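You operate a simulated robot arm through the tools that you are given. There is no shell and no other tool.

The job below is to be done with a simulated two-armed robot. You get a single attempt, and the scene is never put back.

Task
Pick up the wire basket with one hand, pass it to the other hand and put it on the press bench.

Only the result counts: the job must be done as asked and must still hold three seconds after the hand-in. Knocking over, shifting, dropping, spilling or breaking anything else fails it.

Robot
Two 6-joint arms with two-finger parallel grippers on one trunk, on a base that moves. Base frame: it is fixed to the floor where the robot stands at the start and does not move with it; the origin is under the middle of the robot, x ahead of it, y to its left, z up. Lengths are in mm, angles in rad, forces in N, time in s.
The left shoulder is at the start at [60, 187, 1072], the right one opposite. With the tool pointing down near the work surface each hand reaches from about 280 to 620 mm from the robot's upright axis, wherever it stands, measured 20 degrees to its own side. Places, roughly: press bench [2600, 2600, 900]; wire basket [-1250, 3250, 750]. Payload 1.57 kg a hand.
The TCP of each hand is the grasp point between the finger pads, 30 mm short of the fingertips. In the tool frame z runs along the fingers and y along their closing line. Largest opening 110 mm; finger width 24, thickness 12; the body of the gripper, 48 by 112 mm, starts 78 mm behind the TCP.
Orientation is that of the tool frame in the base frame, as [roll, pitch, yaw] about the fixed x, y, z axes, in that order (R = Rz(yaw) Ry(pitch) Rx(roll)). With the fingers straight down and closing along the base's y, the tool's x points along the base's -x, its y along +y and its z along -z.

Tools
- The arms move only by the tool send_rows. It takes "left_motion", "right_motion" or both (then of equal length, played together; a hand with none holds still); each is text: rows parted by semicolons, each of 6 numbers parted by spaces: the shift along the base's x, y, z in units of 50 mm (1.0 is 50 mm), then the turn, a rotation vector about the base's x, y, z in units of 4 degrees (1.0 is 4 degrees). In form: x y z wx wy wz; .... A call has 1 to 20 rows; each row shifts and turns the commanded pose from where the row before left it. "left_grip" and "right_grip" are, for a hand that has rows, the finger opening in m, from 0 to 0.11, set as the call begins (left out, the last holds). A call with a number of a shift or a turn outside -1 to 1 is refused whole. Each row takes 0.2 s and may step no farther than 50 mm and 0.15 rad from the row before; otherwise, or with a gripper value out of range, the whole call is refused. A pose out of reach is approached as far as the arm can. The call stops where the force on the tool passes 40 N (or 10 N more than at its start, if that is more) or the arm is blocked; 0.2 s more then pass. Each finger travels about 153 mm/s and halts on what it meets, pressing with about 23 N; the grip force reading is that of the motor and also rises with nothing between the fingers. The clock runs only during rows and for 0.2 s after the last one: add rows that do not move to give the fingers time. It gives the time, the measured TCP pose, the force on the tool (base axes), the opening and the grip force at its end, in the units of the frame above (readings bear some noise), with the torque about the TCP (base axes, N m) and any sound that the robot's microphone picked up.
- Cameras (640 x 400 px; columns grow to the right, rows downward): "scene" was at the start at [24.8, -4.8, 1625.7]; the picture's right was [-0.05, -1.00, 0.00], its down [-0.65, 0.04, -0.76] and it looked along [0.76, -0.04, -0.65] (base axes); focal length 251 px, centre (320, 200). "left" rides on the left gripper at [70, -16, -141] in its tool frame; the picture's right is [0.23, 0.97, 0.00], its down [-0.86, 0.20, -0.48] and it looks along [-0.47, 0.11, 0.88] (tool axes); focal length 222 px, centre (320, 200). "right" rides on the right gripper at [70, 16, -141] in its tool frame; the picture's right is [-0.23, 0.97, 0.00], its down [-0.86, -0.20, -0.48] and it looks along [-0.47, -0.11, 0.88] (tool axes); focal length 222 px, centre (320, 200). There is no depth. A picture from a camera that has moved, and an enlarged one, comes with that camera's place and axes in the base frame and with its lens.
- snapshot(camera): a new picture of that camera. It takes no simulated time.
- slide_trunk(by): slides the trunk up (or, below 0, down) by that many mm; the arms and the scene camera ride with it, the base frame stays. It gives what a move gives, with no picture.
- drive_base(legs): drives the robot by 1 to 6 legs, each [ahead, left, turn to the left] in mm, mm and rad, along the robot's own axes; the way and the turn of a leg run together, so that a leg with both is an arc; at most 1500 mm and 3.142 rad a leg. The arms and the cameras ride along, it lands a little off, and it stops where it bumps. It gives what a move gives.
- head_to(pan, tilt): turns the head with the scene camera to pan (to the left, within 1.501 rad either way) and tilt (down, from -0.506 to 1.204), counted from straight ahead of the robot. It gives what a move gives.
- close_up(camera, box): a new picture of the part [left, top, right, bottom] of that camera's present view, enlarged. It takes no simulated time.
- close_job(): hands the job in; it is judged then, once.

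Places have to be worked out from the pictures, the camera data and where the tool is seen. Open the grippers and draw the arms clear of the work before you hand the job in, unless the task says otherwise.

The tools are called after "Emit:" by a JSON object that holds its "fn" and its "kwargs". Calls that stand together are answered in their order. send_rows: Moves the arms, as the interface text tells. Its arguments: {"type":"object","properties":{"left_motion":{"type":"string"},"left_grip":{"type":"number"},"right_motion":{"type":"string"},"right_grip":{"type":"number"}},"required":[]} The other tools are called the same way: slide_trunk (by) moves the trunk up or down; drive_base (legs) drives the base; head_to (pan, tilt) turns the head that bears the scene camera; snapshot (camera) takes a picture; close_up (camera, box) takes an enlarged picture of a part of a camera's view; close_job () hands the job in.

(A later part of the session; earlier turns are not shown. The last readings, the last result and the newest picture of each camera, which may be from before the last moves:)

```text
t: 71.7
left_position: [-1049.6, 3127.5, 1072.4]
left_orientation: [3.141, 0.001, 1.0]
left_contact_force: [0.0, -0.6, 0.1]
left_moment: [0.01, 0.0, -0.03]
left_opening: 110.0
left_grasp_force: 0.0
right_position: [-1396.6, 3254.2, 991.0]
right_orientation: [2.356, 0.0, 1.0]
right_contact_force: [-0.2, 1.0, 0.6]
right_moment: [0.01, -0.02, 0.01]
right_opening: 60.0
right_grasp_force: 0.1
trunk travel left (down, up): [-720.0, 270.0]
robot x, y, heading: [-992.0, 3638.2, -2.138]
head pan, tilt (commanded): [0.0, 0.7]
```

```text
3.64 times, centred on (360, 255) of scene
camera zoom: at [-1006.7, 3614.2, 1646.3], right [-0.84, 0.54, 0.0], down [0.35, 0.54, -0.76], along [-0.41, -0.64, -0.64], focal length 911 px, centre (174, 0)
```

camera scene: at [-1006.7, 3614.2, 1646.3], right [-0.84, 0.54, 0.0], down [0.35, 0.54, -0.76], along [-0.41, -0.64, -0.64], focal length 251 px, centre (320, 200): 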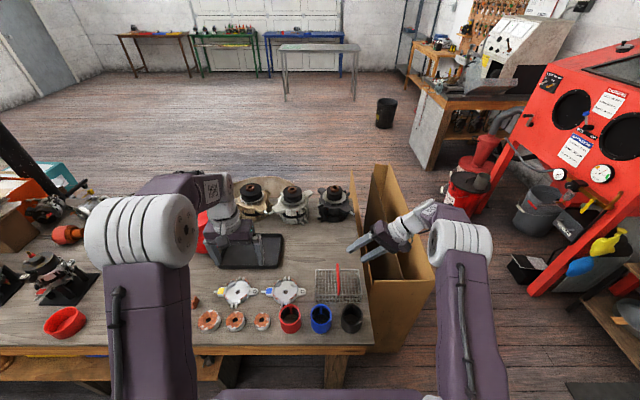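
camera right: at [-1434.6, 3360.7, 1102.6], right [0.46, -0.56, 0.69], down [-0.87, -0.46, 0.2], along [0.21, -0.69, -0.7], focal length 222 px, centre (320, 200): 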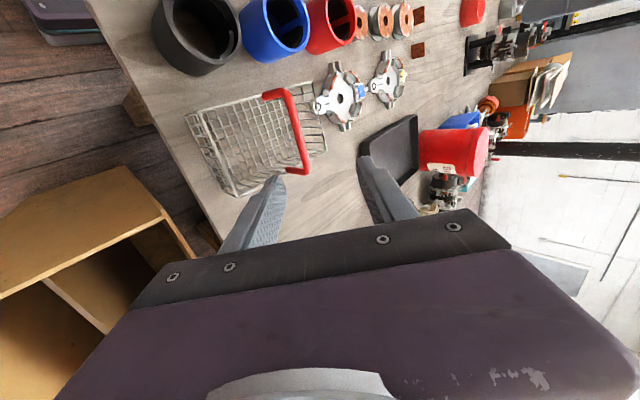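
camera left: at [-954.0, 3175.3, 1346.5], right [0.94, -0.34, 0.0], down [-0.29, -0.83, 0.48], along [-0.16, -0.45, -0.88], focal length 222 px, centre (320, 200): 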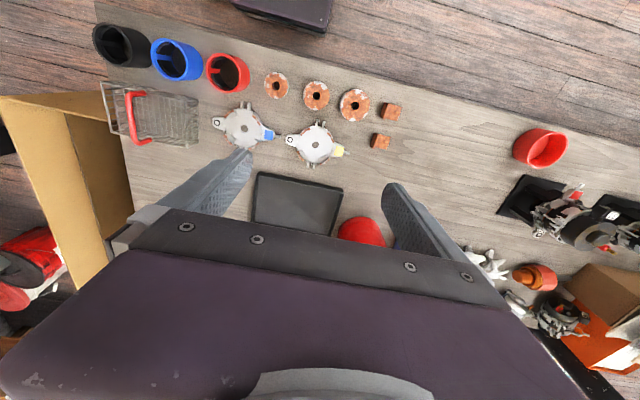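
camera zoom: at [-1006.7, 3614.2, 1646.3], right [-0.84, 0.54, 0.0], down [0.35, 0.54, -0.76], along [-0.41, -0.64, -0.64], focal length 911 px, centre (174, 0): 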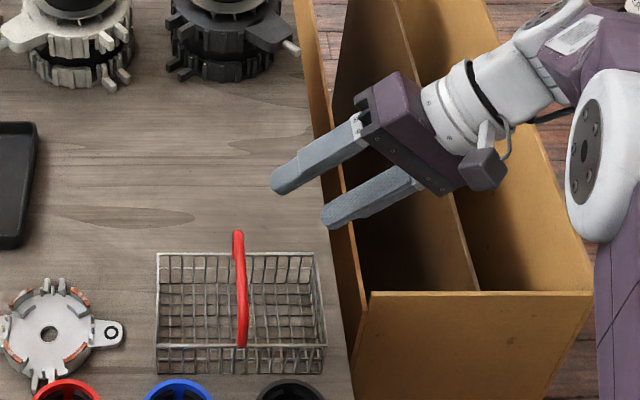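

Triangulation now agrees well: bar ends at (-1301,3269.5,888) and (-1353.5,3192,886). I'll lower and approach along the tool axis to 40 mm short of the grasp point (-1336.5, 3217, 887), then check.

Emit:
{"fn": "send_rows", "kwargs": {"right_motion": "0.01 0.02 -0.66 0 0 0; 0.238 -0.153 -0.283 0 0 0; 0.238 -0.153 -0.283 0 0 0; 0.238 -0.153 -0.283 0 0 0; 0 0 0 0 0 0", "right_grip": 0.048}}

Emit:
{"fn": "close_up", "kwargs": {"camera": "scene", "box": [290, 200, 430, 310]}}

Emit:
{"fn": "snapshot", "kwargs": {"camera": "right"}}

Emit:
{"fn": "close_up", "kwargs": {"camera": "left", "box": [0, 0, 320, 200]}}

```text
t: 72.9
left_position: [-1047.0, 3125.8, 1073.4]
left_orientation: [-3.14, 0.001, 0.999]
left_contact_force: [-0.1, -0.1, -0.1]
left_moment: [0.03, -0.05, 0.0]
left_opening: 110.0
left_grasp_force: 0.1
right_position: [-1359.1, 3234.4, 917.2]
right_orientation: [2.355, 0.001, 0.999]
right_contact_force: [-0.1, -0.8, -0.1]
right_moment: [-0.01, 0.0, -0.03]
right_opening: 47.9
right_grasp_force: 0.0
trunk travel left (down, up): [-720.0, 270.0]
robot x, y, heading: [-988.1, 3633.6, -2.142]
head pan, tilt (commanded): [0.0, 0.7]
```

```text
3.64 times, centred on (360, 255) of scene
camera zoom: at [-1005.5, 3615.0, 1646.3], right [-0.84, 0.54, 0.0], down [0.35, 0.54, -0.77], along [-0.41, -0.64, -0.64], focal length 911 px, centre (174, 0)
```

zoom: 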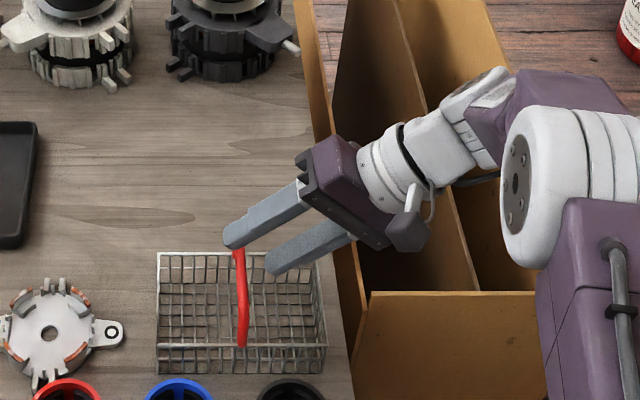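

```text
taken
camera right: at [-1395.5, 3339.5, 1028.6], right [0.46, -0.56, 0.69], down [-0.87, -0.46, 0.2], along [0.21, -0.69, -0.7], focal length 222 px, centre (320, 200)
```

right: 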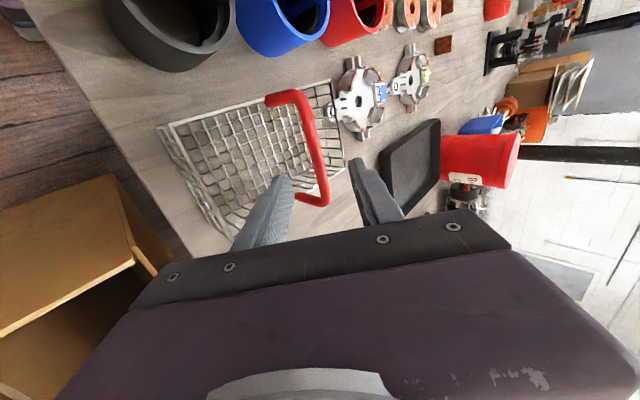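

```text
2.00 times, centred on (160, 100) of left
camera zoom: at [-1022.9, 3193.5, 1215.8], right [0.94, -0.34, 0.0], down [-0.29, -0.83, 0.48], along [-0.16, -0.45, -0.88], focal length 444 px, centre (640, 400)
```

zoom: 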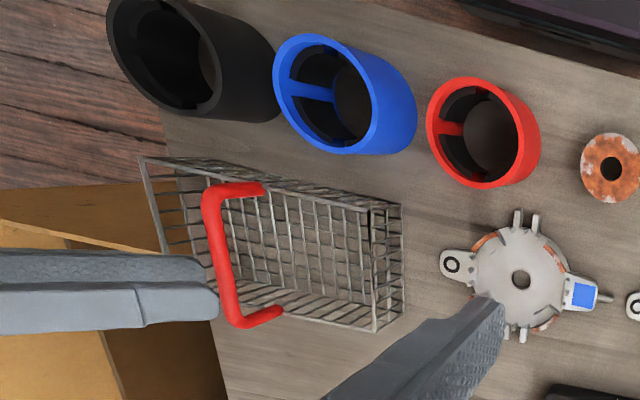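

The geometry matches the plan; I zoom the right camera once more to check where the bar lies between the fingers.

Emit:
{"fn": "close_up", "kwargs": {"camera": "right", "box": [220, 70, 420, 230]}}

```text
2.50 times, centred on (320, 150) of right
camera zoom: at [-1395.5, 3339.5, 1028.6], right [0.46, -0.56, 0.69], down [-0.87, -0.46, 0.2], along [0.21, -0.69, -0.7], focal length 555 px, centre (320, 325)
```

zoom: 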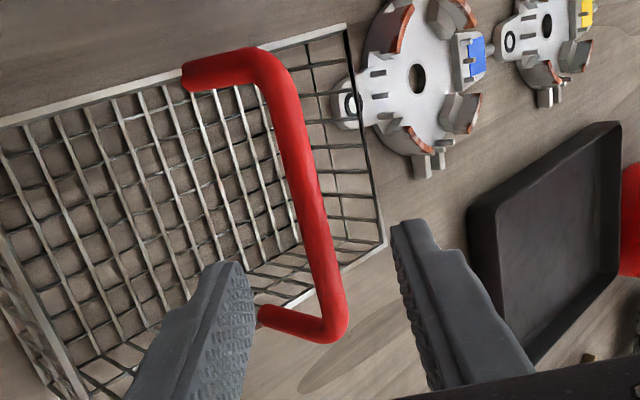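

The bar lies centred between the fingers, about 40 mm ahead of the TCP. I advance 40 mm along the tool axis and check forces.

Emit:
{"fn": "send_rows", "kwargs": {"right_motion": "0.238 -0.153 -0.283 0 0 0; 0.238 -0.153 -0.283 0 0 0; 0 0 0 0 0 0", "right_grip": 0.048}}

Emit:
{"fn": "close_up", "kwargs": {"camera": "right", "box": [220, 70, 420, 230]}}

Emit:
{"fn": "close_up", "kwargs": {"camera": "left", "box": [0, 0, 320, 200]}}

Emit:
{"fn": "close_up", "kwargs": {"camera": "scene", "box": [290, 200, 430, 310]}}

```text
t: 73.7
left_position: [-1048.3, 3125.8, 1073.7]
left_orientation: [-3.141, -0.001, 1.0]
left_contact_force: [-1.0, 0.0, 0.1]
left_moment: [0.01, 0.05, 0.0]
left_opening: 110.1
left_grasp_force: 0.1
right_position: [-1336.0, 3217.9, 889.7]
right_orientation: [2.355, 0.0, 1.001]
right_contact_force: [0.1, 0.7, -0.8]
right_moment: [-0.01, -0.02, 0.01]
right_opening: 47.8
right_grasp_force: 0.2
trunk travel left (down, up): [-720.0, 270.0]
robot x, y, heading: [-993.7, 3637.3, -2.143]
head pan, tilt (commanded): [0.0, 0.7]
```

```text
2.50 times, centred on (320, 150) of right
camera zoom: at [-1373.5, 3324.9, 1001.4], right [0.46, -0.56, 0.69], down [-0.87, -0.46, 0.2], along [0.21, -0.69, -0.7], focal length 555 px, centre (320, 325)
```

zoom: 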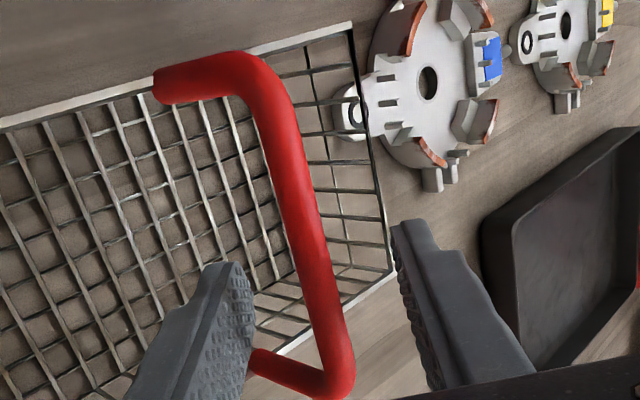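

```text
2.00 times, centred on (160, 100) of left
camera zoom: at [-1023.1, 3193.5, 1215.9], right [0.94, -0.34, 0.0], down [-0.29, -0.83, 0.48], along [-0.16, -0.45, -0.88], focal length 444 px, centre (640, 400)
```

zoom: 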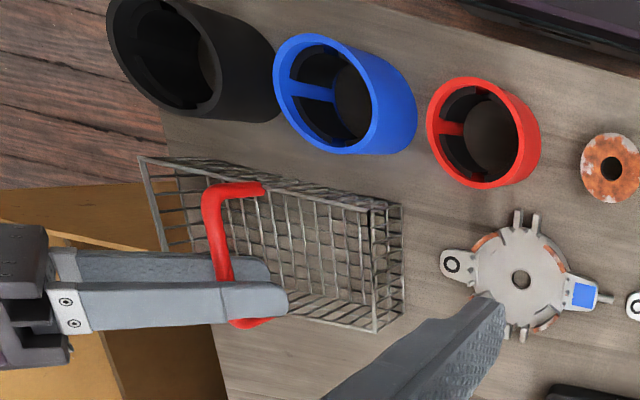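

```text
3.64 times, centred on (360, 255) of scene
camera zoom: at [-1005.8, 3615.0, 1646.3], right [-0.84, 0.54, 0.0], down [0.35, 0.54, -0.76], along [-0.41, -0.64, -0.64], focal length 911 px, centre (174, 0)
```

zoom: 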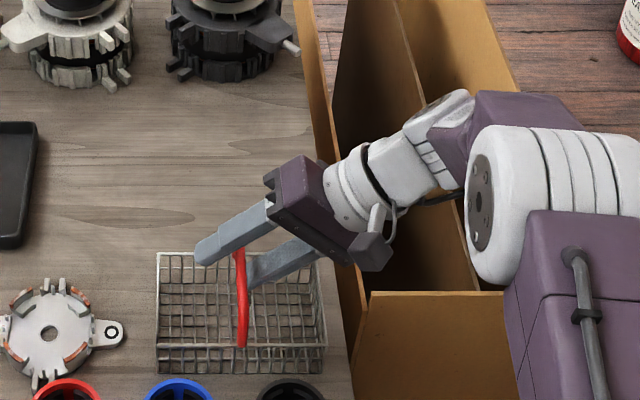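

Fingers straddle the bar, about 24 mm from its far corner, no contact. I shift 4 mm toward the near side and then close the right gripper.

Emit:
{"fn": "send_rows", "kwargs": {"right_motion": "0.045 0.07 0 0 0 0; 0 0 0 0 0 0", "right_grip": 0.048}}

Emit:
{"fn": "send_rows", "kwargs": {"right_motion": "0 0 0 0 0 0; 0 0 0 0 0 0; 0 0 0 0 0 0; 0 0 0 0 0 0; 0 0 0 0 0 0", "right_grip": 0.0}}

Emit:
{"fn": "close_up", "kwargs": {"camera": "left", "box": [0, 0, 320, 200]}}

Emit:
{"fn": "close_up", "kwargs": {"camera": "right", "box": [220, 70, 420, 230]}}

```text
t: 74.3
left_position: [-1048.4, 3126.0, 1074.3]
left_orientation: [-3.141, -0.001, 1.0]
left_contact_force: [0.8, -0.4, -0.4]
left_moment: [0.03, 0.01, 0.02]
left_opening: 109.9
left_grasp_force: 0.1
right_position: [-1334.7, 3223.8, 888.4]
right_orientation: [2.355, 0.0, 0.998]
right_contact_force: [0.1, 0.1, 0.0]
right_moment: [0.02, 0.02, -0.01]
right_opening: 47.7
right_grasp_force: 0.0
trunk travel left (down, up): [-720.0, 270.0]
robot x, y, heading: [-995.7, 3636.4, -2.139]
head pan, tilt (commanded): [0.0, 0.7]
```

```text
t: 75.5
left_position: [-1047.7, 3126.6, 1074.2]
left_orientation: [3.141, -0.001, 0.999]
left_contact_force: [-0.2, 0.1, -0.6]
left_moment: [0.03, 0.01, -0.01]
left_opening: 109.8
left_grasp_force: 0.0
right_position: [-1334.4, 3221.5, 890.2]
right_orientation: [2.356, 0.002, 1.0]
right_contact_force: [-0.6, -3.7, 7.5]
right_moment: [-0.17, 0.1, 0.06]
right_opening: 9.1
right_grasp_force: 23.1
trunk travel left (down, up): [-720.0, 270.0]
robot x, y, heading: [-991.2, 3638.3, -2.143]
head pan, tilt (commanded): [0.0, 0.7]
```

```text
2.00 times, centred on (160, 100) of left
camera zoom: at [-1022.4, 3193.3, 1215.9], right [0.94, -0.33, 0.0], down [-0.29, -0.83, 0.48], along [-0.16, -0.45, -0.88], focal length 444 px, centre (640, 400)
```

zoom: 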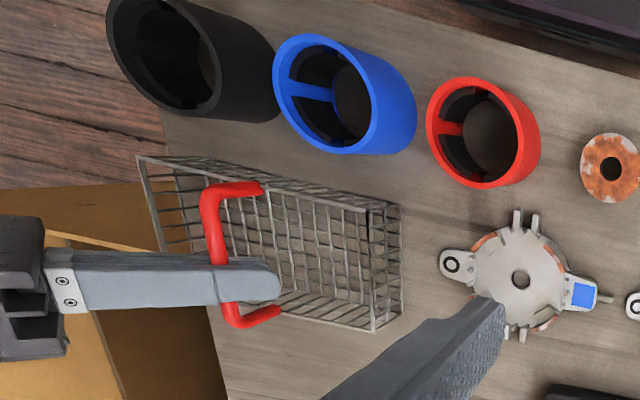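

```text
2.50 times, centred on (320, 150) of right
camera zoom: at [-1370.8, 3329.5, 1001.3], right [0.46, -0.56, 0.69], down [-0.87, -0.46, 0.2], along [0.21, -0.69, -0.7], focal length 555 px, centre (320, 325)
```

zoom: 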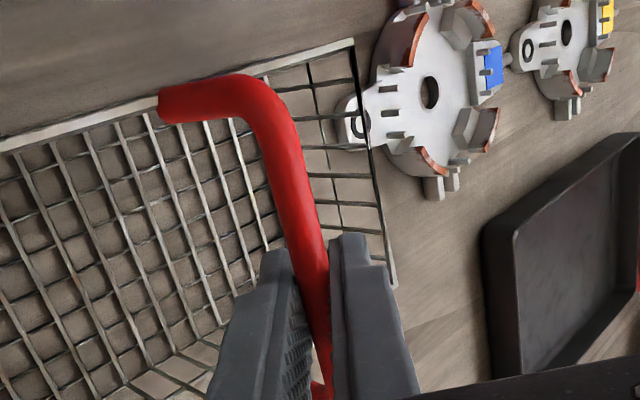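

The handle is gripped (9.1 mm opening, 23 N). I lift straight up gently: 10 mm steps first, then a bit faster, to about 100 mm.

Emit:
{"fn": "send_rows", "kwargs": {"right_motion": "0 0 0.1 0 0 0; 0 0 0.1 0 0 0; 0 0 0.2 0 0 0; 0 0 0.2 0 0 0; 0 0 0.2 0 0 0; 0 0 0.2 0 0 0; 0 0 0 0 0 0", "right_grip": 0.0}}

Emit:
{"fn": "snapshot", "kwargs": {"camera": "scene"}}

Emit:
{"fn": "close_up", "kwargs": {"camera": "left", "box": [0, 0, 320, 200]}}

Emit:
{"fn": "close_up", "kwargs": {"camera": "right", "box": [160, 50, 420, 230]}}

```text
t: 77.1
left_position: [-1047.5, 3126.3, 1074.8]
left_orientation: [-3.14, 0.0, 0.999]
left_contact_force: [0.4, -0.6, -0.5]
left_moment: [0.05, -0.01, -0.02]
left_opening: 110.0
left_grasp_force: 0.0
right_position: [-1333.4, 3222.2, 938.2]
right_orientation: [2.356, 0.0, 1.0]
right_contact_force: [-0.1, 0.0, -1.6]
right_moment: [0.01, 0.03, 0.01]
right_opening: 9.4
right_grasp_force: 23.2
trunk travel left (down, up): [-720.0, 270.0]
robot x, y, heading: [-991.3, 3632.9, -2.143]
head pan, tilt (commanded): [0.0, 0.7]
```

```text
taken
camera scene: at [-1005.9, 3614.3, 1646.3], right [-0.84, 0.54, 0.0], down [0.35, 0.54, -0.76], along [-0.41, -0.64, -0.64], focal length 251 px, centre (320, 200)
```

scene: 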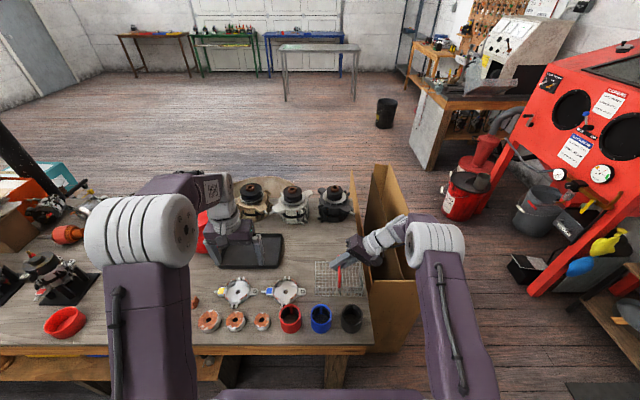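

```text
2.00 times, centred on (160, 100) of left
camera zoom: at [-1023.1, 3193.0, 1215.6], right [0.94, -0.33, 0.0], down [-0.29, -0.83, 0.48], along [-0.16, -0.45, -0.88], focal length 444 px, centre (640, 400)
```

zoom: 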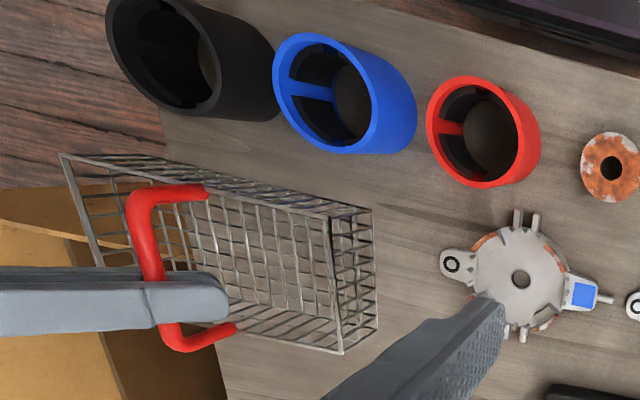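

```text
2.22 times, centred on (290, 140) of right
camera zoom: at [-1369.9, 3329.1, 1050.3], right [0.46, -0.56, 0.69], down [-0.87, -0.46, 0.2], along [0.21, -0.69, -0.7], focal length 494 px, centre (387, 333)
```

zoom: 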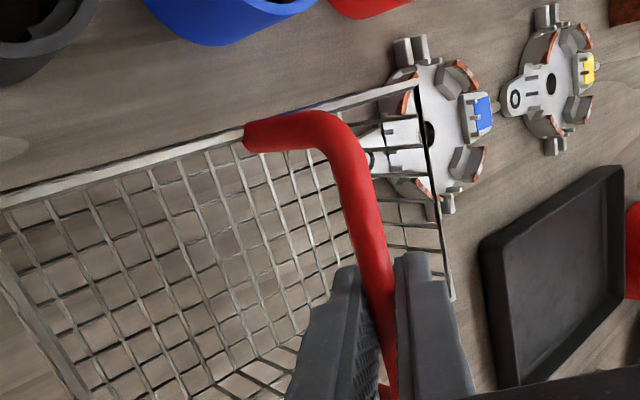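

The basket hangs level in the right hand (≈1.6 N). I raise it further and bring it to my centreline, while tilting the left hand 45° the opposite way for the handover.

Emit:
{"fn": "send_rows", "kwargs": {"right_motion": "0 0 0.4 0 0 0; 0 0 0.4 0 0 0; 0 0 0.4 0 0 0; 0.25 0 0 0 0 0; 0.25 0 0 0 0 0; 0.25 0 0 0 0 0; 0.25 0 0 0 0 0; 0.25 0 0 0 0 0; 0.25 0 0 0 0 0; 0 0 0 0 0 0", "right_grip": 0.0, "left_motion": "0 0 0.2 0.608 0.947 0; 0 0 0.2 0.608 0.947 0; 0 0 0.2 0.608 0.947 0; 0 0 0.2 0.608 0.947 0; 0 0 0 0.608 0.947 0; 0 0 0 0.608 0.947 0; 0 0 0 0.608 0.947 0; 0 0 0 0.608 0.947 0; 0 0 0 0.608 0.947 0; 0 0 0 0.608 0.947 0", "left_grip": 0.06}}

Emit:
{"fn": "snapshot", "kwargs": {"camera": "scene"}}

Emit:
{"fn": "snapshot", "kwargs": {"camera": "left"}}

Emit:
{"fn": "snapshot", "kwargs": {"camera": "right"}}

```text
t: 79.3
left_position: [-1046.7, 3125.4, 1114.2]
left_orientation: [-2.355, 0.003, 1.002]
left_contact_force: [0.6, 0.2, -0.1]
left_moment: [0.03, -0.01, -0.04]
left_opening: 59.7
left_grasp_force: 0.0
right_position: [-1259.6, 3222.5, 997.0]
right_orientation: [2.358, 0.0, 1.001]
right_contact_force: [0.0, 0.1, -0.7]
right_moment: [0.0, 0.02, 0.01]
right_opening: 9.1
right_grasp_force: 22.6
trunk travel left (down, up): [-720.0, 270.0]
robot x, y, heading: [-992.4, 3638.6, -2.14]
head pan, tilt (commanded): [0.0, 0.7]
```

```text
taken
camera scene: at [-1005.5, 3613.7, 1646.3], right [-0.84, 0.54, 0.0], down [0.35, 0.54, -0.76], along [-0.41, -0.64, -0.64], focal length 251 px, centre (320, 200)
```

scene: 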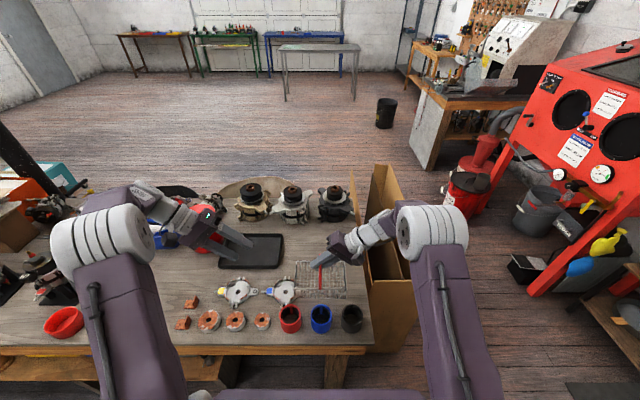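

```text
taken
camera left: at [-934.5, 3135.9, 1225.2], right [0.7, -0.18, -0.69], down [-0.06, -0.98, 0.2], along [-0.71, -0.1, -0.7], focal length 222 px, centre (320, 200)
```

left: 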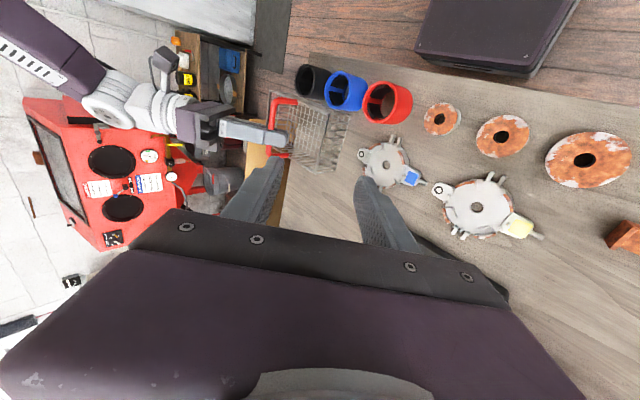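

```text
taken
camera right: at [-1295.1, 3328.7, 1108.9], right [0.46, -0.56, 0.69], down [-0.87, -0.46, 0.2], along [0.21, -0.69, -0.7], focal length 222 px, centre (320, 200)
```

right: 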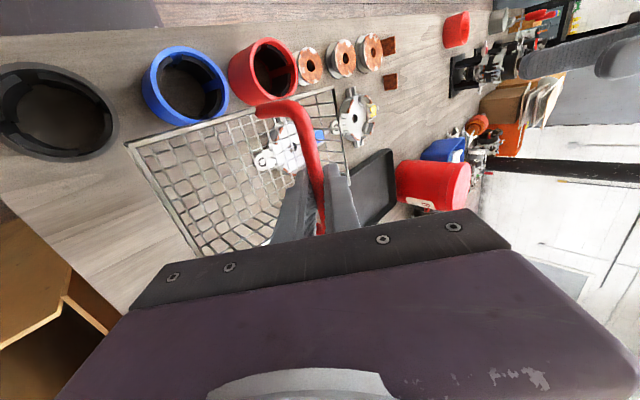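

Both hands are tilted; the left camera sees the handle held by the right hand. I move the left hand to a spot 150 mm out along its own approach line to the near part of the bar and re-measure.

Emit:
{"fn": "send_rows", "kwargs": {"left_motion": "-0.41 0.286 -0.044 0 0 0; -0.41 0.286 -0.044 0 0 0; -0.41 0.286 -0.044 0 0 0; -0.41 0.286 -0.044 0 0 0; -0.41 0.286 -0.044 0 0 0; 0 0 0 0 0 0", "left_grip": 0.05}}

Emit:
{"fn": "snapshot", "kwargs": {"camera": "scene"}}

Emit:
{"fn": "close_up", "kwargs": {"camera": "left", "box": [200, 60, 440, 220]}}

Emit:
{"fn": "close_up", "kwargs": {"camera": "right", "box": [200, 60, 440, 220]}}

```text
t: 80.7
left_position: [-1150.8, 3200.4, 1103.4]
left_orientation: [-2.355, 0.0, 1.001]
left_contact_force: [-0.1, 1.0, 1.1]
left_moment: [-0.03, 0.0, -0.01]
left_opening: 49.9
left_grasp_force: 0.0
right_position: [-1258.5, 3222.7, 996.4]
right_orientation: [2.355, 0.0, 1.0]
right_contact_force: [0.1, -0.7, -1.4]
right_moment: [0.03, 0.0, 0.0]
right_opening: 9.3
right_grasp_force: 22.8
trunk travel left (down, up): [-720.0, 270.0]
robot x, y, heading: [-993.3, 3635.5, -2.14]
head pan, tilt (commanded): [0.0, 0.7]
```

```text
taken
camera scene: at [-1005.2, 3614.2, 1646.3], right [-0.84, 0.54, 0.0], down [0.35, 0.54, -0.76], along [-0.41, -0.64, -0.64], focal length 251 px, centre (320, 200)
```

scene: 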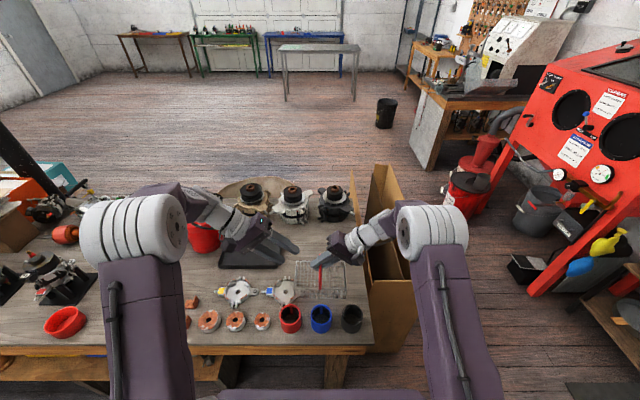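

```text
2.50 times, centred on (320, 140) of left
camera zoom: at [-1037.6, 3211.0, 1215.6], right [0.7, -0.18, -0.69], down [-0.06, -0.98, 0.2], along [-0.71, -0.1, -0.7], focal length 555 px, centre (320, 350)
```

zoom: 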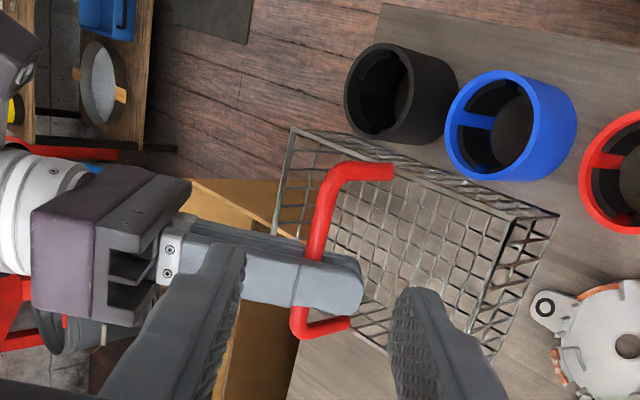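

```text
2.50 times, centred on (320, 140) of right
camera zoom: at [-1295.1, 3329.0, 1109.1], right [0.46, -0.56, 0.69], down [-0.87, -0.46, 0.2], along [0.21, -0.69, -0.7], focal length 555 px, centre (320, 350)
```

zoom: 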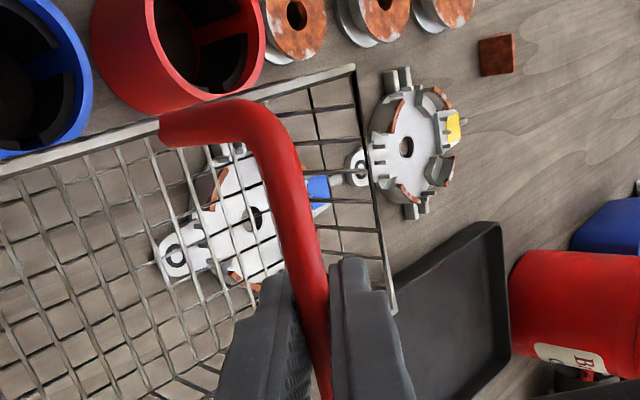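

The near post is about 18 mm from my present aim point on the bar, so I shift 6 mm toward the far side and approach along the left tool axis to about 45 mm from the bar, then look.

Emit:
{"fn": "send_rows", "kwargs": {"left_motion": "-0.07 -0.105 0 0 0 0; -0.25 0.16 -0.297 0 0 0; -0.25 0.16 -0.297 0 0 0; -0.25 0.16 -0.297 0 0 0; -0.25 0.16 -0.297 0 0 0; -0.25 0.16 -0.297 0 0 0; 0 0 0 0 0 0", "left_grip": 0.05}}

Emit:
{"fn": "close_up", "kwargs": {"camera": "scene", "box": [230, 180, 420, 310]}}

Emit:
{"fn": "close_up", "kwargs": {"camera": "left", "box": [200, 60, 440, 220]}}

Emit:
{"fn": "close_up", "kwargs": {"camera": "right", "box": [200, 60, 440, 220]}}

```text
t: 82.3
left_position: [-1216.3, 3230.8, 1027.9]
left_orientation: [-2.356, 0.0, 0.999]
left_contact_force: [-0.4, 0.3, 0.1]
left_moment: [0.02, -0.01, -0.01]
left_opening: 50.1
left_grasp_force: 0.1
right_position: [-1259.2, 3223.0, 997.4]
right_orientation: [2.356, -0.001, 1.002]
right_contact_force: [0.1, 0.2, -1.2]
right_moment: [-0.05, -0.01, -0.01]
right_opening: 9.1
right_grasp_force: 22.9
trunk travel left (down, up): [-720.0, 270.0]
robot x, y, heading: [-989.2, 3635.5, -2.138]
head pan, tilt (commanded): [0.0, 0.7]
```

```text
3.08 times, centred on (325, 245) of scene
camera zoom: at [-1005.3, 3614.4, 1646.3], right [-0.84, 0.54, 0.0], down [0.35, 0.54, -0.76], along [-0.41, -0.64, -0.64], focal length 771 px, centre (305, 62)
```

zoom: 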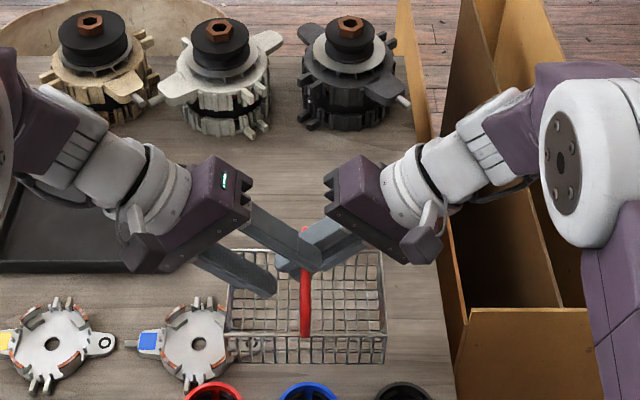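

```text
2.50 times, centred on (320, 140) of left
camera zoom: at [-1103.4, 3241.3, 1140.1], right [0.7, -0.18, -0.69], down [-0.06, -0.98, 0.2], along [-0.71, -0.1, -0.7], focal length 555 px, centre (320, 350)
```

zoom: 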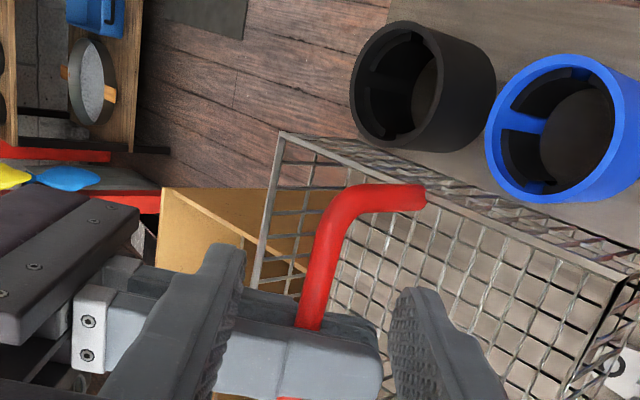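

```text
2.50 times, centred on (320, 140) of right
camera zoom: at [-1295.2, 3329.2, 1109.1], right [0.46, -0.56, 0.69], down [-0.87, -0.46, 0.2], along [0.21, -0.69, -0.7], focal length 555 px, centre (320, 350)
```

zoom: 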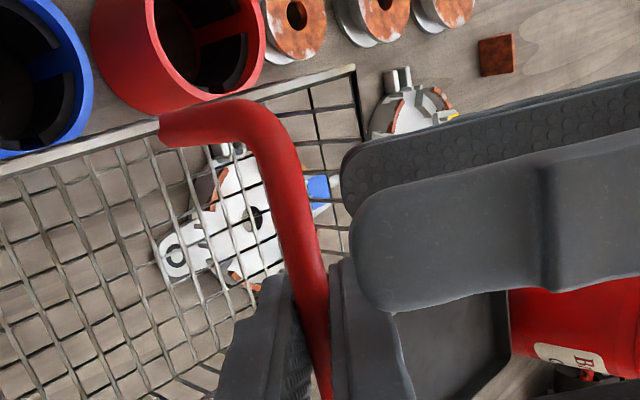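

The approach line meets the bar centrally with ~9 mm clearance between the hands' fingers. I advance the remaining 43 mm along the left tool axis.

Emit:
{"fn": "send_rows", "kwargs": {"left_motion": "-0.171 0.11 -0.203 0 0 0; -0.171 0.11 -0.203 0 0 0; -0.171 0.11 -0.203 0 0 0; 0 0 0 0 0 0", "left_grip": 0.05}}

Emit:
{"fn": "close_up", "kwargs": {"camera": "scene", "box": [230, 180, 420, 310]}}

Emit:
{"fn": "close_up", "kwargs": {"camera": "left", "box": [200, 60, 440, 220]}}

Emit:
{"fn": "close_up", "kwargs": {"camera": "right", "box": [200, 60, 440, 220]}}

```text
t: 83.3
left_position: [-1241.9, 3250.7, 999.8]
left_orientation: [-2.357, 0.0, 1.0]
left_contact_force: [0.6, 0.8, 0.0]
left_moment: [0.02, -0.02, -0.02]
left_opening: 50.1
left_grasp_force: 0.0
right_position: [-1258.7, 3221.0, 996.2]
right_orientation: [2.356, -0.001, 1.001]
right_contact_force: [0.5, 0.6, -1.9]
right_moment: [-0.01, 0.01, 0.01]
right_opening: 9.2
right_grasp_force: 22.8
trunk travel left (down, up): [-720.0, 270.0]
robot x, y, heading: [-988.2, 3633.1, -2.141]
head pan, tilt (commanded): [0.0, 0.7]
```

```text
3.08 times, centred on (325, 245) of scene
camera zoom: at [-1005.6, 3614.4, 1646.3], right [-0.84, 0.54, 0.0], down [0.35, 0.54, -0.76], along [-0.41, -0.64, -0.64], focal length 771 px, centre (305, 62)
```

zoom: 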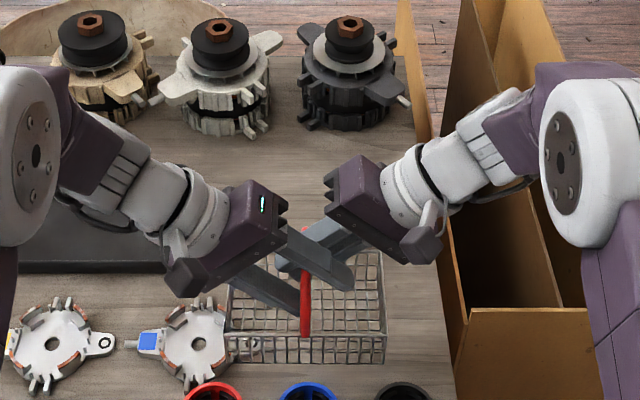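

```text
2.50 times, centred on (320, 140) of left
camera zoom: at [-1128.6, 3260.4, 1111.7], right [0.7, -0.18, -0.69], down [-0.06, -0.98, 0.2], along [-0.71, -0.1, -0.7], focal length 555 px, centre (320, 350)
```

zoom: 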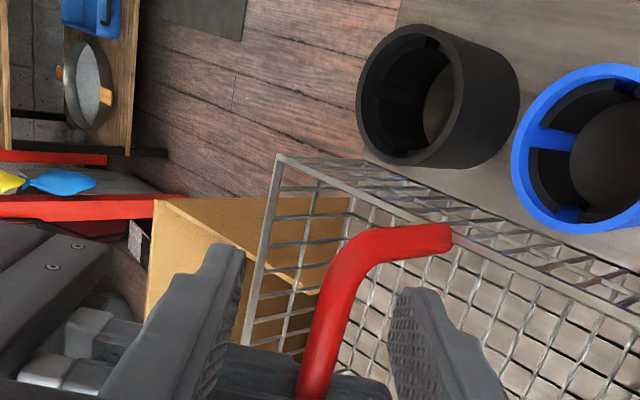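

```text
2.50 times, centred on (320, 140) of right
camera zoom: at [-1295.4, 3329.2, 1109.1], right [0.46, -0.56, 0.69], down [-0.87, -0.46, 0.2], along [0.21, -0.69, -0.7], focal length 555 px, centre (320, 350)
```

zoom: 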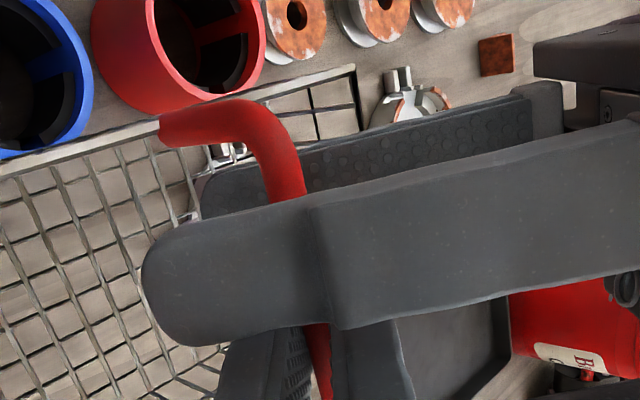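

The left fingers straddle the bar next to the right hand's fingers, no contact force. I close the left gripper while the right keeps holding.

Emit:
{"fn": "send_rows", "kwargs": {"left_motion": "0 0 0 0 0 0; 0 0 0 0 0 0; 0 0 0 0 0 0; 0 0 0 0 0 0; 0 0 0 0 0 0", "left_grip": 0.0}}

Emit:
{"fn": "close_up", "kwargs": {"camera": "scene", "box": [230, 180, 420, 310]}}

Emit:
{"fn": "close_up", "kwargs": {"camera": "left", "box": [200, 60, 440, 220]}}

Emit:
{"fn": "close_up", "kwargs": {"camera": "right", "box": [200, 60, 440, 220]}}

```text
t: 84.5
left_position: [-1240.3, 3250.2, 999.1]
left_orientation: [-2.355, -0.003, 1.0]
left_contact_force: [9.5, -7.9, -12.6]
left_moment: [0.17, -0.13, 0.13]
left_opening: 9.2
left_grasp_force: 23.1
right_position: [-1259.5, 3222.3, 996.3]
right_orientation: [2.355, 0.001, 1.001]
right_contact_force: [-8.5, 7.1, 12.9]
right_moment: [0.22, -0.11, 0.27]
right_opening: 9.4
right_grasp_force: 23.2
trunk travel left (down, up): [-720.0, 270.0]
robot x, y, heading: [-991.1, 3635.7, -2.143]
head pan, tilt (commanded): [0.0, 0.7]
```

```text
3.08 times, centred on (325, 245) of scene
camera zoom: at [-1005.7, 3614.4, 1646.3], right [-0.84, 0.54, 0.0], down [0.35, 0.54, -0.76], along [-0.41, -0.64, -0.64], focal length 771 px, centre (305, 62)
```

zoom: 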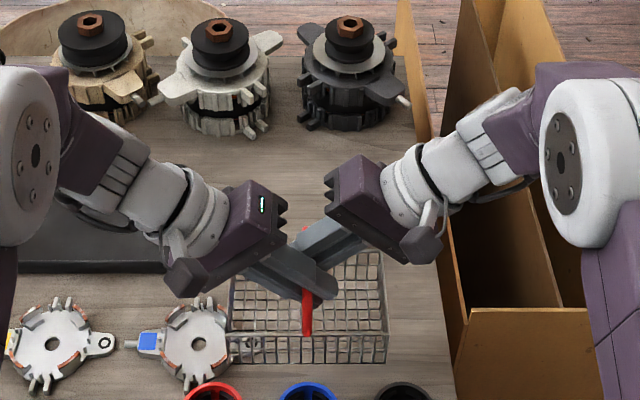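

```text
2.50 times, centred on (320, 140) of left
camera zoom: at [-1128.4, 3260.3, 1111.6], right [0.7, -0.18, -0.69], down [-0.06, -0.98, 0.2], along [-0.71, -0.1, -0.7], focal length 555 px, centre (320, 350)
```

zoom: 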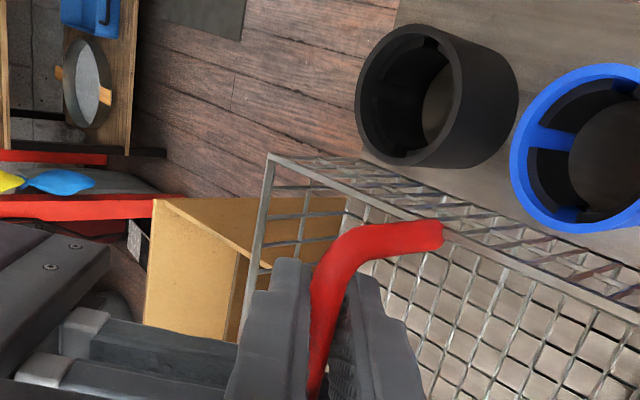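

```text
2.50 times, centred on (320, 140) of right
camera zoom: at [-1295.6, 3329.1, 1109.2], right [0.46, -0.56, 0.69], down [-0.87, -0.46, 0.2], along [0.21, -0.69, -0.7], focal length 555 px, centre (320, 350)
```

zoom: 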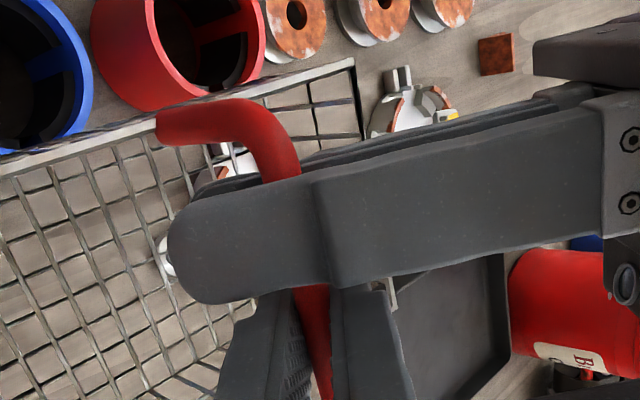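

Both hands hold the bar, but there is ~17 N of internal force along the left closing direction. I'll nudge the left hand 2 mm that way to relax it before releasing the right.

Emit:
{"fn": "send_rows", "kwargs": {"left_motion": "0.012 -0.008 -0.014 0 0 0; 0.012 -0.008 -0.014 0 0 0; 0 0 0 0 0 0", "left_grip": 0.0}}

```text
t: 85.3
left_position: [-1240.4, 3249.9, 997.1]
left_orientation: [-2.352, 0.0, 1.0]
left_contact_force: [0.5, 2.8, 7.1]
left_moment: [0.1, -0.01, 0.22]
left_opening: 9.3
left_grasp_force: 22.7
right_position: [-1258.6, 3221.6, 995.6]
right_orientation: [2.358, 0.0, 1.0]
right_contact_force: [-1.6, -2.9, -8.8]
right_moment: [-0.27, 0.18, -0.29]
right_opening: 9.3
right_grasp_force: 22.8
trunk travel left (down, up): [-720.0, 270.0]
robot x, y, heading: [-994.9, 3632.9, -2.14]
head pan, tilt (commanded): [0.0, 0.7]
```

Residual force is now small. I open the right gripper to 45 mm and check that the left hand carries the basket.

Emit:
{"fn": "send_rows", "kwargs": {"right_motion": "0 0 0 0 0 0; 0 0 0 0 0 0; 0 0 0 0 0 0", "right_grip": 0.045}}

Emit:
{"fn": "close_up", "kwargs": {"camera": "scene", "box": [230, 180, 420, 310]}}

Emit:
{"fn": "close_up", "kwargs": {"camera": "right", "box": [200, 60, 440, 220]}}

Emit:
{"fn": "close_up", "kwargs": {"camera": "left", "box": [200, 60, 440, 220]}}

```text
t: 86.1
left_position: [-1240.5, 3249.5, 997.4]
left_orientation: [-2.357, -0.001, 1.0]
left_contact_force: [-1.0, -1.2, 0.7]
left_moment: [0.03, -0.01, -0.01]
left_opening: 9.2
left_grasp_force: 22.9
right_position: [-1257.8, 3222.1, 996.0]
right_orientation: [2.357, 0.0, 1.0]
right_contact_force: [-0.2, 0.8, -0.1]
right_moment: [-0.02, 0.0, -0.03]
right_opening: 44.9
right_grasp_force: 0.1
trunk travel left (down, up): [-720.0, 270.0]
robot x, y, heading: [-989.0, 3635.3, -2.141]
head pan, tilt (commanded): [0.0, 0.7]
```

```text
3.08 times, centred on (325, 245) of scene
camera zoom: at [-1005.7, 3614.4, 1646.3], right [-0.84, 0.54, 0.0], down [0.35, 0.54, -0.76], along [-0.41, -0.64, -0.64], focal length 771 px, centre (305, 62)
```

zoom: 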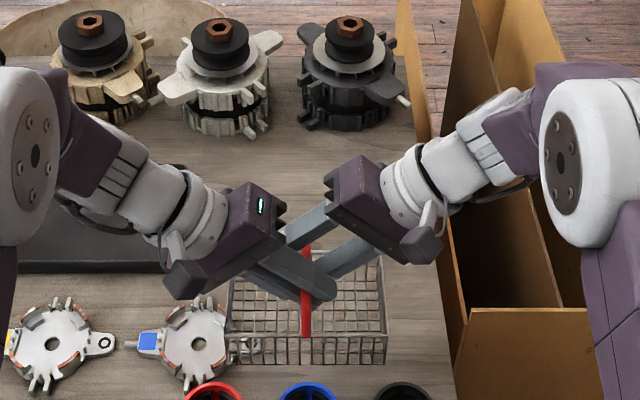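

```text
2.50 times, centred on (320, 140) of right
camera zoom: at [-1295.4, 3329.2, 1109.1], right [0.46, -0.56, 0.69], down [-0.87, -0.46, 0.2], along [0.21, -0.69, -0.7], focal length 555 px, centre (320, 350)
```

zoom: 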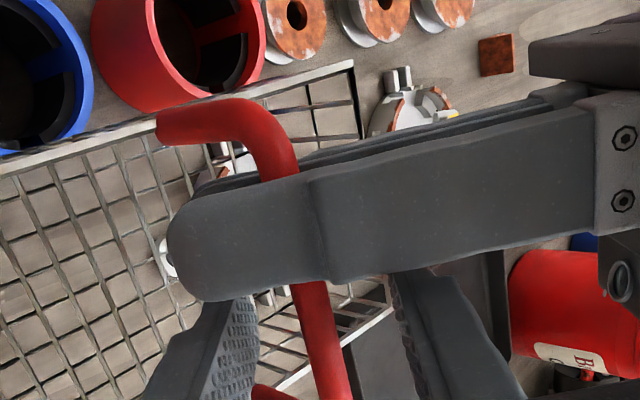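

```text
2.50 times, centred on (320, 140) of left
camera zoom: at [-1127.1, 3259.8, 1109.5], right [0.7, -0.18, -0.69], down [-0.06, -0.98, 0.2], along [-0.71, -0.1, -0.7], focal length 555 px, centre (320, 350)
```

zoom: 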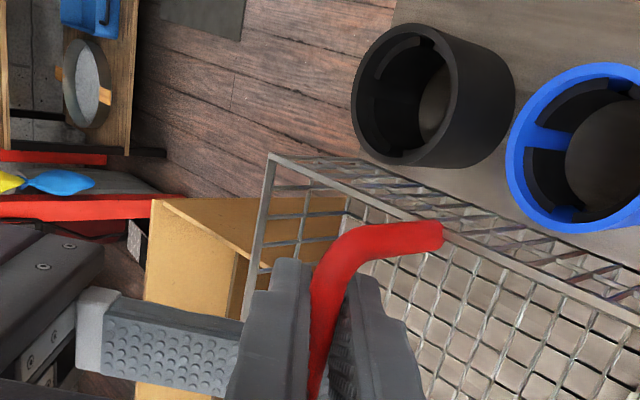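

The left hand alone holds the basket now. I back the right hand out along its tool axis by 120 mm.

Emit:
{"fn": "send_rows", "kwargs": {"right_motion": "-0.286 0.183 0.339 0 0 0; -0.286 0.183 0.339 0 0 0; -0.286 0.183 0.339 0 0 0; -0.286 0.183 0.339 0 0 0; -0.286 0.183 0.339 0 0 0; 0 0 0 0 0 0", "right_grip": 0.045}}

Emit:
{"fn": "snapshot", "kwargs": {"camera": "scene"}}

Emit:
{"fn": "close_up", "kwargs": {"camera": "left", "box": [180, 60, 460, 240]}}

Emit:
{"fn": "snapshot", "kwargs": {"camera": "right"}}

```text
t: 87.5
left_position: [-1241.4, 3249.5, 999.2]
left_orientation: [-2.356, 0.0, 1.0]
left_contact_force: [-0.1, 0.1, -0.5]
left_moment: [0.02, 0.0, -0.03]
left_opening: 9.2
left_grasp_force: 22.9
right_position: [-1328.4, 3267.1, 1083.0]
right_orientation: [2.357, 0.0, 1.0]
right_contact_force: [-0.1, 0.2, -0.2]
right_moment: [0.03, -0.02, -0.02]
right_opening: 44.8
right_grasp_force: 0.0
trunk travel left (down, up): [-720.0, 270.0]
robot x, y, heading: [-990.2, 3638.3, -2.14]
head pan, tilt (commanded): [0.0, 0.7]
```

```text
taken
camera scene: at [-1005.6, 3614.0, 1646.3], right [-0.84, 0.54, 0.0], down [0.35, 0.54, -0.76], along [-0.41, -0.64, -0.64], focal length 251 px, centre (320, 200)
```

scene: 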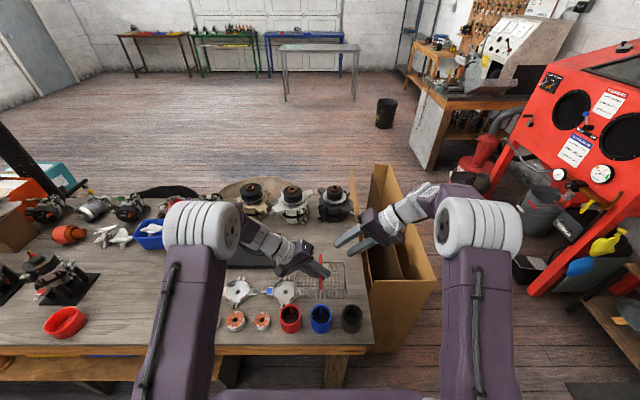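

```text
2.22 times, centred on (320, 150) of left
camera zoom: at [-1127.0, 3259.6, 1109.4], right [0.7, -0.18, -0.69], down [-0.06, -0.98, 0.2], along [-0.71, -0.1, -0.7], focal length 494 px, centre (320, 311)
```

zoom: 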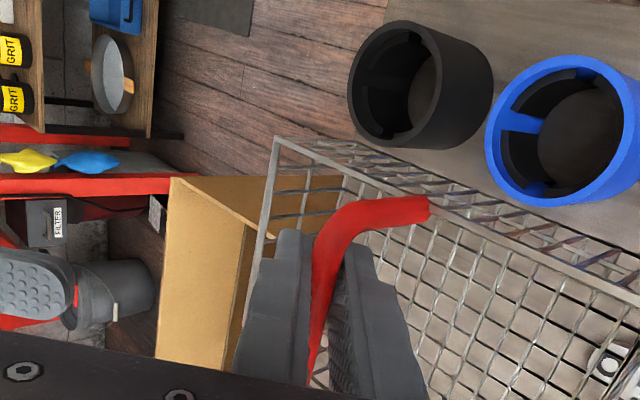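

```text
taken
camera right: at [-1365.0, 3373.3, 1194.8], right [0.46, -0.56, 0.69], down [-0.87, -0.46, 0.2], along [0.21, -0.69, -0.7], focal length 222 px, centre (320, 200)
```

right: 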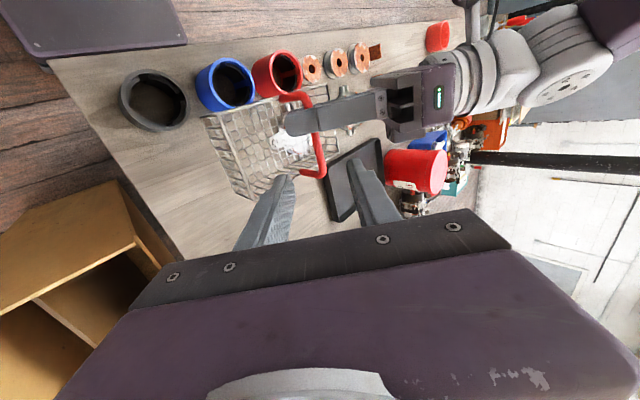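

The handover is done; the basket hangs level in the left hand. I move the right hand up and back out of the way, then raise the trunk for transport.

Emit:
{"fn": "send_rows", "kwargs": {"right_motion": "-0.1 0.4 0.4 0 0 0; -0.1 0.4 0.4 0 0 0; -0.1 0.4 0.4 0 0 0; -0.1 0.4 0.4 0 0 0; -0.1 0.4 0.4 0 0 0; -0.1 0.4 0.4 0 0 0; -0.1 0 0.4 0 0 0; 0 0 0 0 0 0", "right_grip": 0.045}}

Emit:
{"fn": "slide_trunk", "kwargs": {"by": 170}}

Emit:
{"fn": "snapshot", "kwargs": {"camera": "scene"}}

Emit:
{"fn": "snapshot", "kwargs": {"camera": "left"}}

```text
t: 89.3
left_position: [-1240.7, 3249.5, 997.2]
left_orientation: [-2.354, -0.001, 0.999]
left_contact_force: [-0.1, -0.9, 0.5]
left_moment: [0.07, 0.0, -0.04]
left_opening: 8.8
left_grasp_force: 23.4
right_position: [-1366.6, 3386.0, 1221.9]
right_orientation: [2.356, 0.0, 1.001]
right_contact_force: [0.5, -0.1, -0.6]
right_moment: [-0.01, 0.01, 0.02]
right_opening: 45.0
right_grasp_force: 0.1
trunk travel left (down, up): [-720.0, 270.0]
robot x, y, heading: [-993.3, 3635.9, -2.142]
head pan, tilt (commanded): [0.0, 0.7]
```

```text
t: 91.2
left_position: [-1240.0, 3249.0, 1167.7]
left_orientation: [-2.355, -0.001, 1.001]
left_contact_force: [0.2, -0.4, -2.1]
left_moment: [0.0, -0.01, -0.02]
left_opening: 9.4
left_grasp_force: 23.0
right_position: [-1367.8, 3386.1, 1391.6]
right_orientation: [2.355, -0.001, 0.998]
right_contact_force: [-0.5, 0.8, -0.6]
right_moment: [0.01, 0.01, 0.01]
right_opening: 45.1
right_grasp_force: 0.0
trunk travel left (down, up): [-890.0, 100.0]
robot x, y, heading: [-994.3, 3636.9, -2.141]
head pan, tilt (commanded): [0.0, 0.7]
```

```text
taken
camera scene: at [-1005.8, 3614.4, 1816.2], right [-0.84, 0.54, 0.0], down [0.35, 0.54, -0.76], along [-0.41, -0.64, -0.64], focal length 251 px, centre (320, 200)
```

scene: 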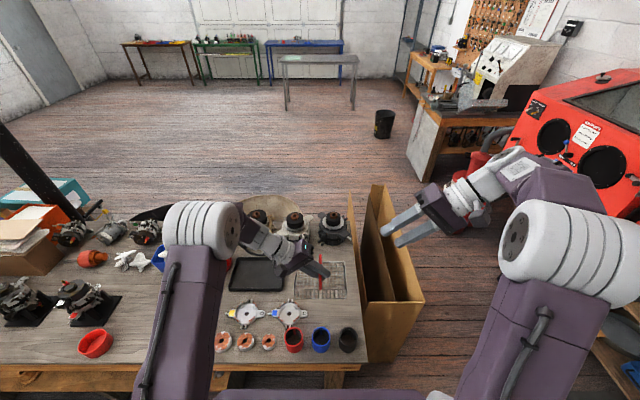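

```text
taken
camera left: at [-1127.2, 3259.8, 1279.4], right [0.7, -0.18, -0.69], down [-0.06, -0.98, 0.2], along [-0.71, -0.1, -0.7], focal length 222 px, centre (320, 200)
```

left: 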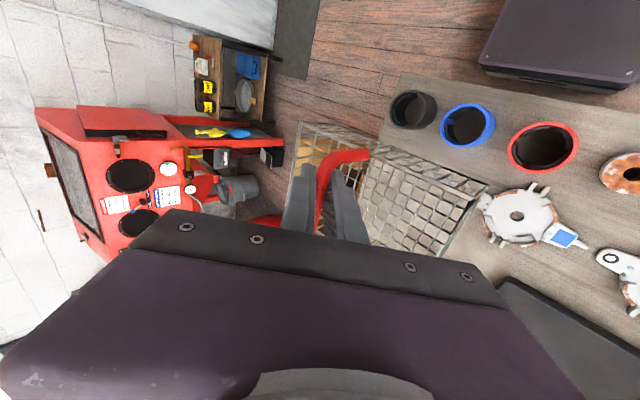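

All clear. I back away from the table and turn left to face along the corridor back toward the press bench, then look.

Emit:
{"fn": "drive_base", "kwargs": {"legs": [[-380, 0, 0], [0, 0, 1.54]]}}

Emit:
{"fn": "head_to", "kwargs": {"pan": 0.0, "tilt": 0.4}}

Emit:
{"fn": "snapshot", "kwargs": {"camera": "scene"}}

Emit:
{"fn": "close_up", "kwargs": {"camera": "left", "box": [180, 60, 500, 260]}}

```text
t: 97.4
left_position: [-410.0, 3693.8, 1167.7]
left_orientation: [-2.356, 0.001, 2.543]
left_contact_force: [-0.1, 0.4, -2.5]
left_moment: [0.02, 0.03, -0.01]
left_opening: 9.2
left_grasp_force: 23.0
right_position: [-550.9, 3571.8, 1392.0]
right_orientation: [2.357, -0.002, 2.543]
right_contact_force: [0.1, -0.3, -0.2]
right_moment: [0.02, 0.0, 0.01]
right_opening: 44.7
right_grasp_force: 0.1
trunk travel left (down, up): [-890.0, 100.0]
robot x, y, heading: [-792.5, 3953.8, -0.602]
head pan, tilt (commanded): [0.0, 0.7]
```

```text
t: 98.2
left_position: [-409.7, 3694.1, 1167.3]
left_orientation: [-2.358, 0.0, 2.542]
left_contact_force: [-0.3, -0.4, -1.6]
left_moment: [0.03, 0.05, 0.01]
left_opening: 9.2
left_grasp_force: 22.5
right_position: [-550.1, 3571.3, 1391.1]
right_orientation: [2.357, -0.001, 2.541]
right_contact_force: [0.4, 0.2, 0.4]
right_moment: [-0.01, 0.02, 0.03]
right_opening: 44.7
right_grasp_force: 0.0
trunk travel left (down, up): [-890.0, 100.0]
robot x, y, heading: [-789.2, 3952.6, -0.598]
head pan, tilt (commanded): [0.0, 0.4]
```

```text
taken
camera scene: at [-761.9, 3934.2, 1843.1], right [-0.56, -0.83, 0.0], down [-0.32, 0.22, -0.92], along [0.76, -0.52, -0.39], focal length 251 px, centre (320, 200)
```

scene: 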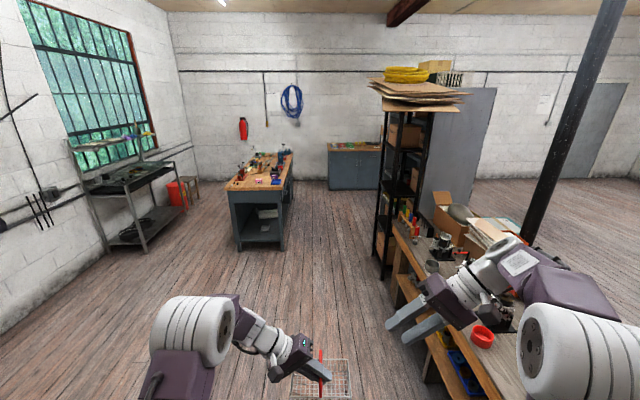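

```text
2.00 times, centred on (340, 160) of left
camera zoom: at [-416.8, 3805.6, 1279.5], right [0.2, 0.7, -0.69], down [0.98, -0.09, 0.2], along [0.08, -0.71, -0.7], focal length 444 px, centre (280, 280)
```

zoom: 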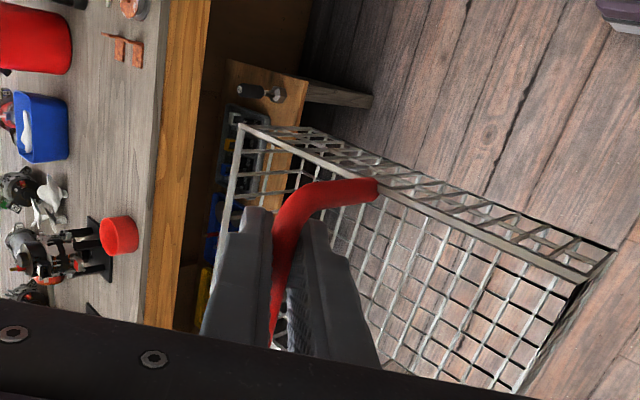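

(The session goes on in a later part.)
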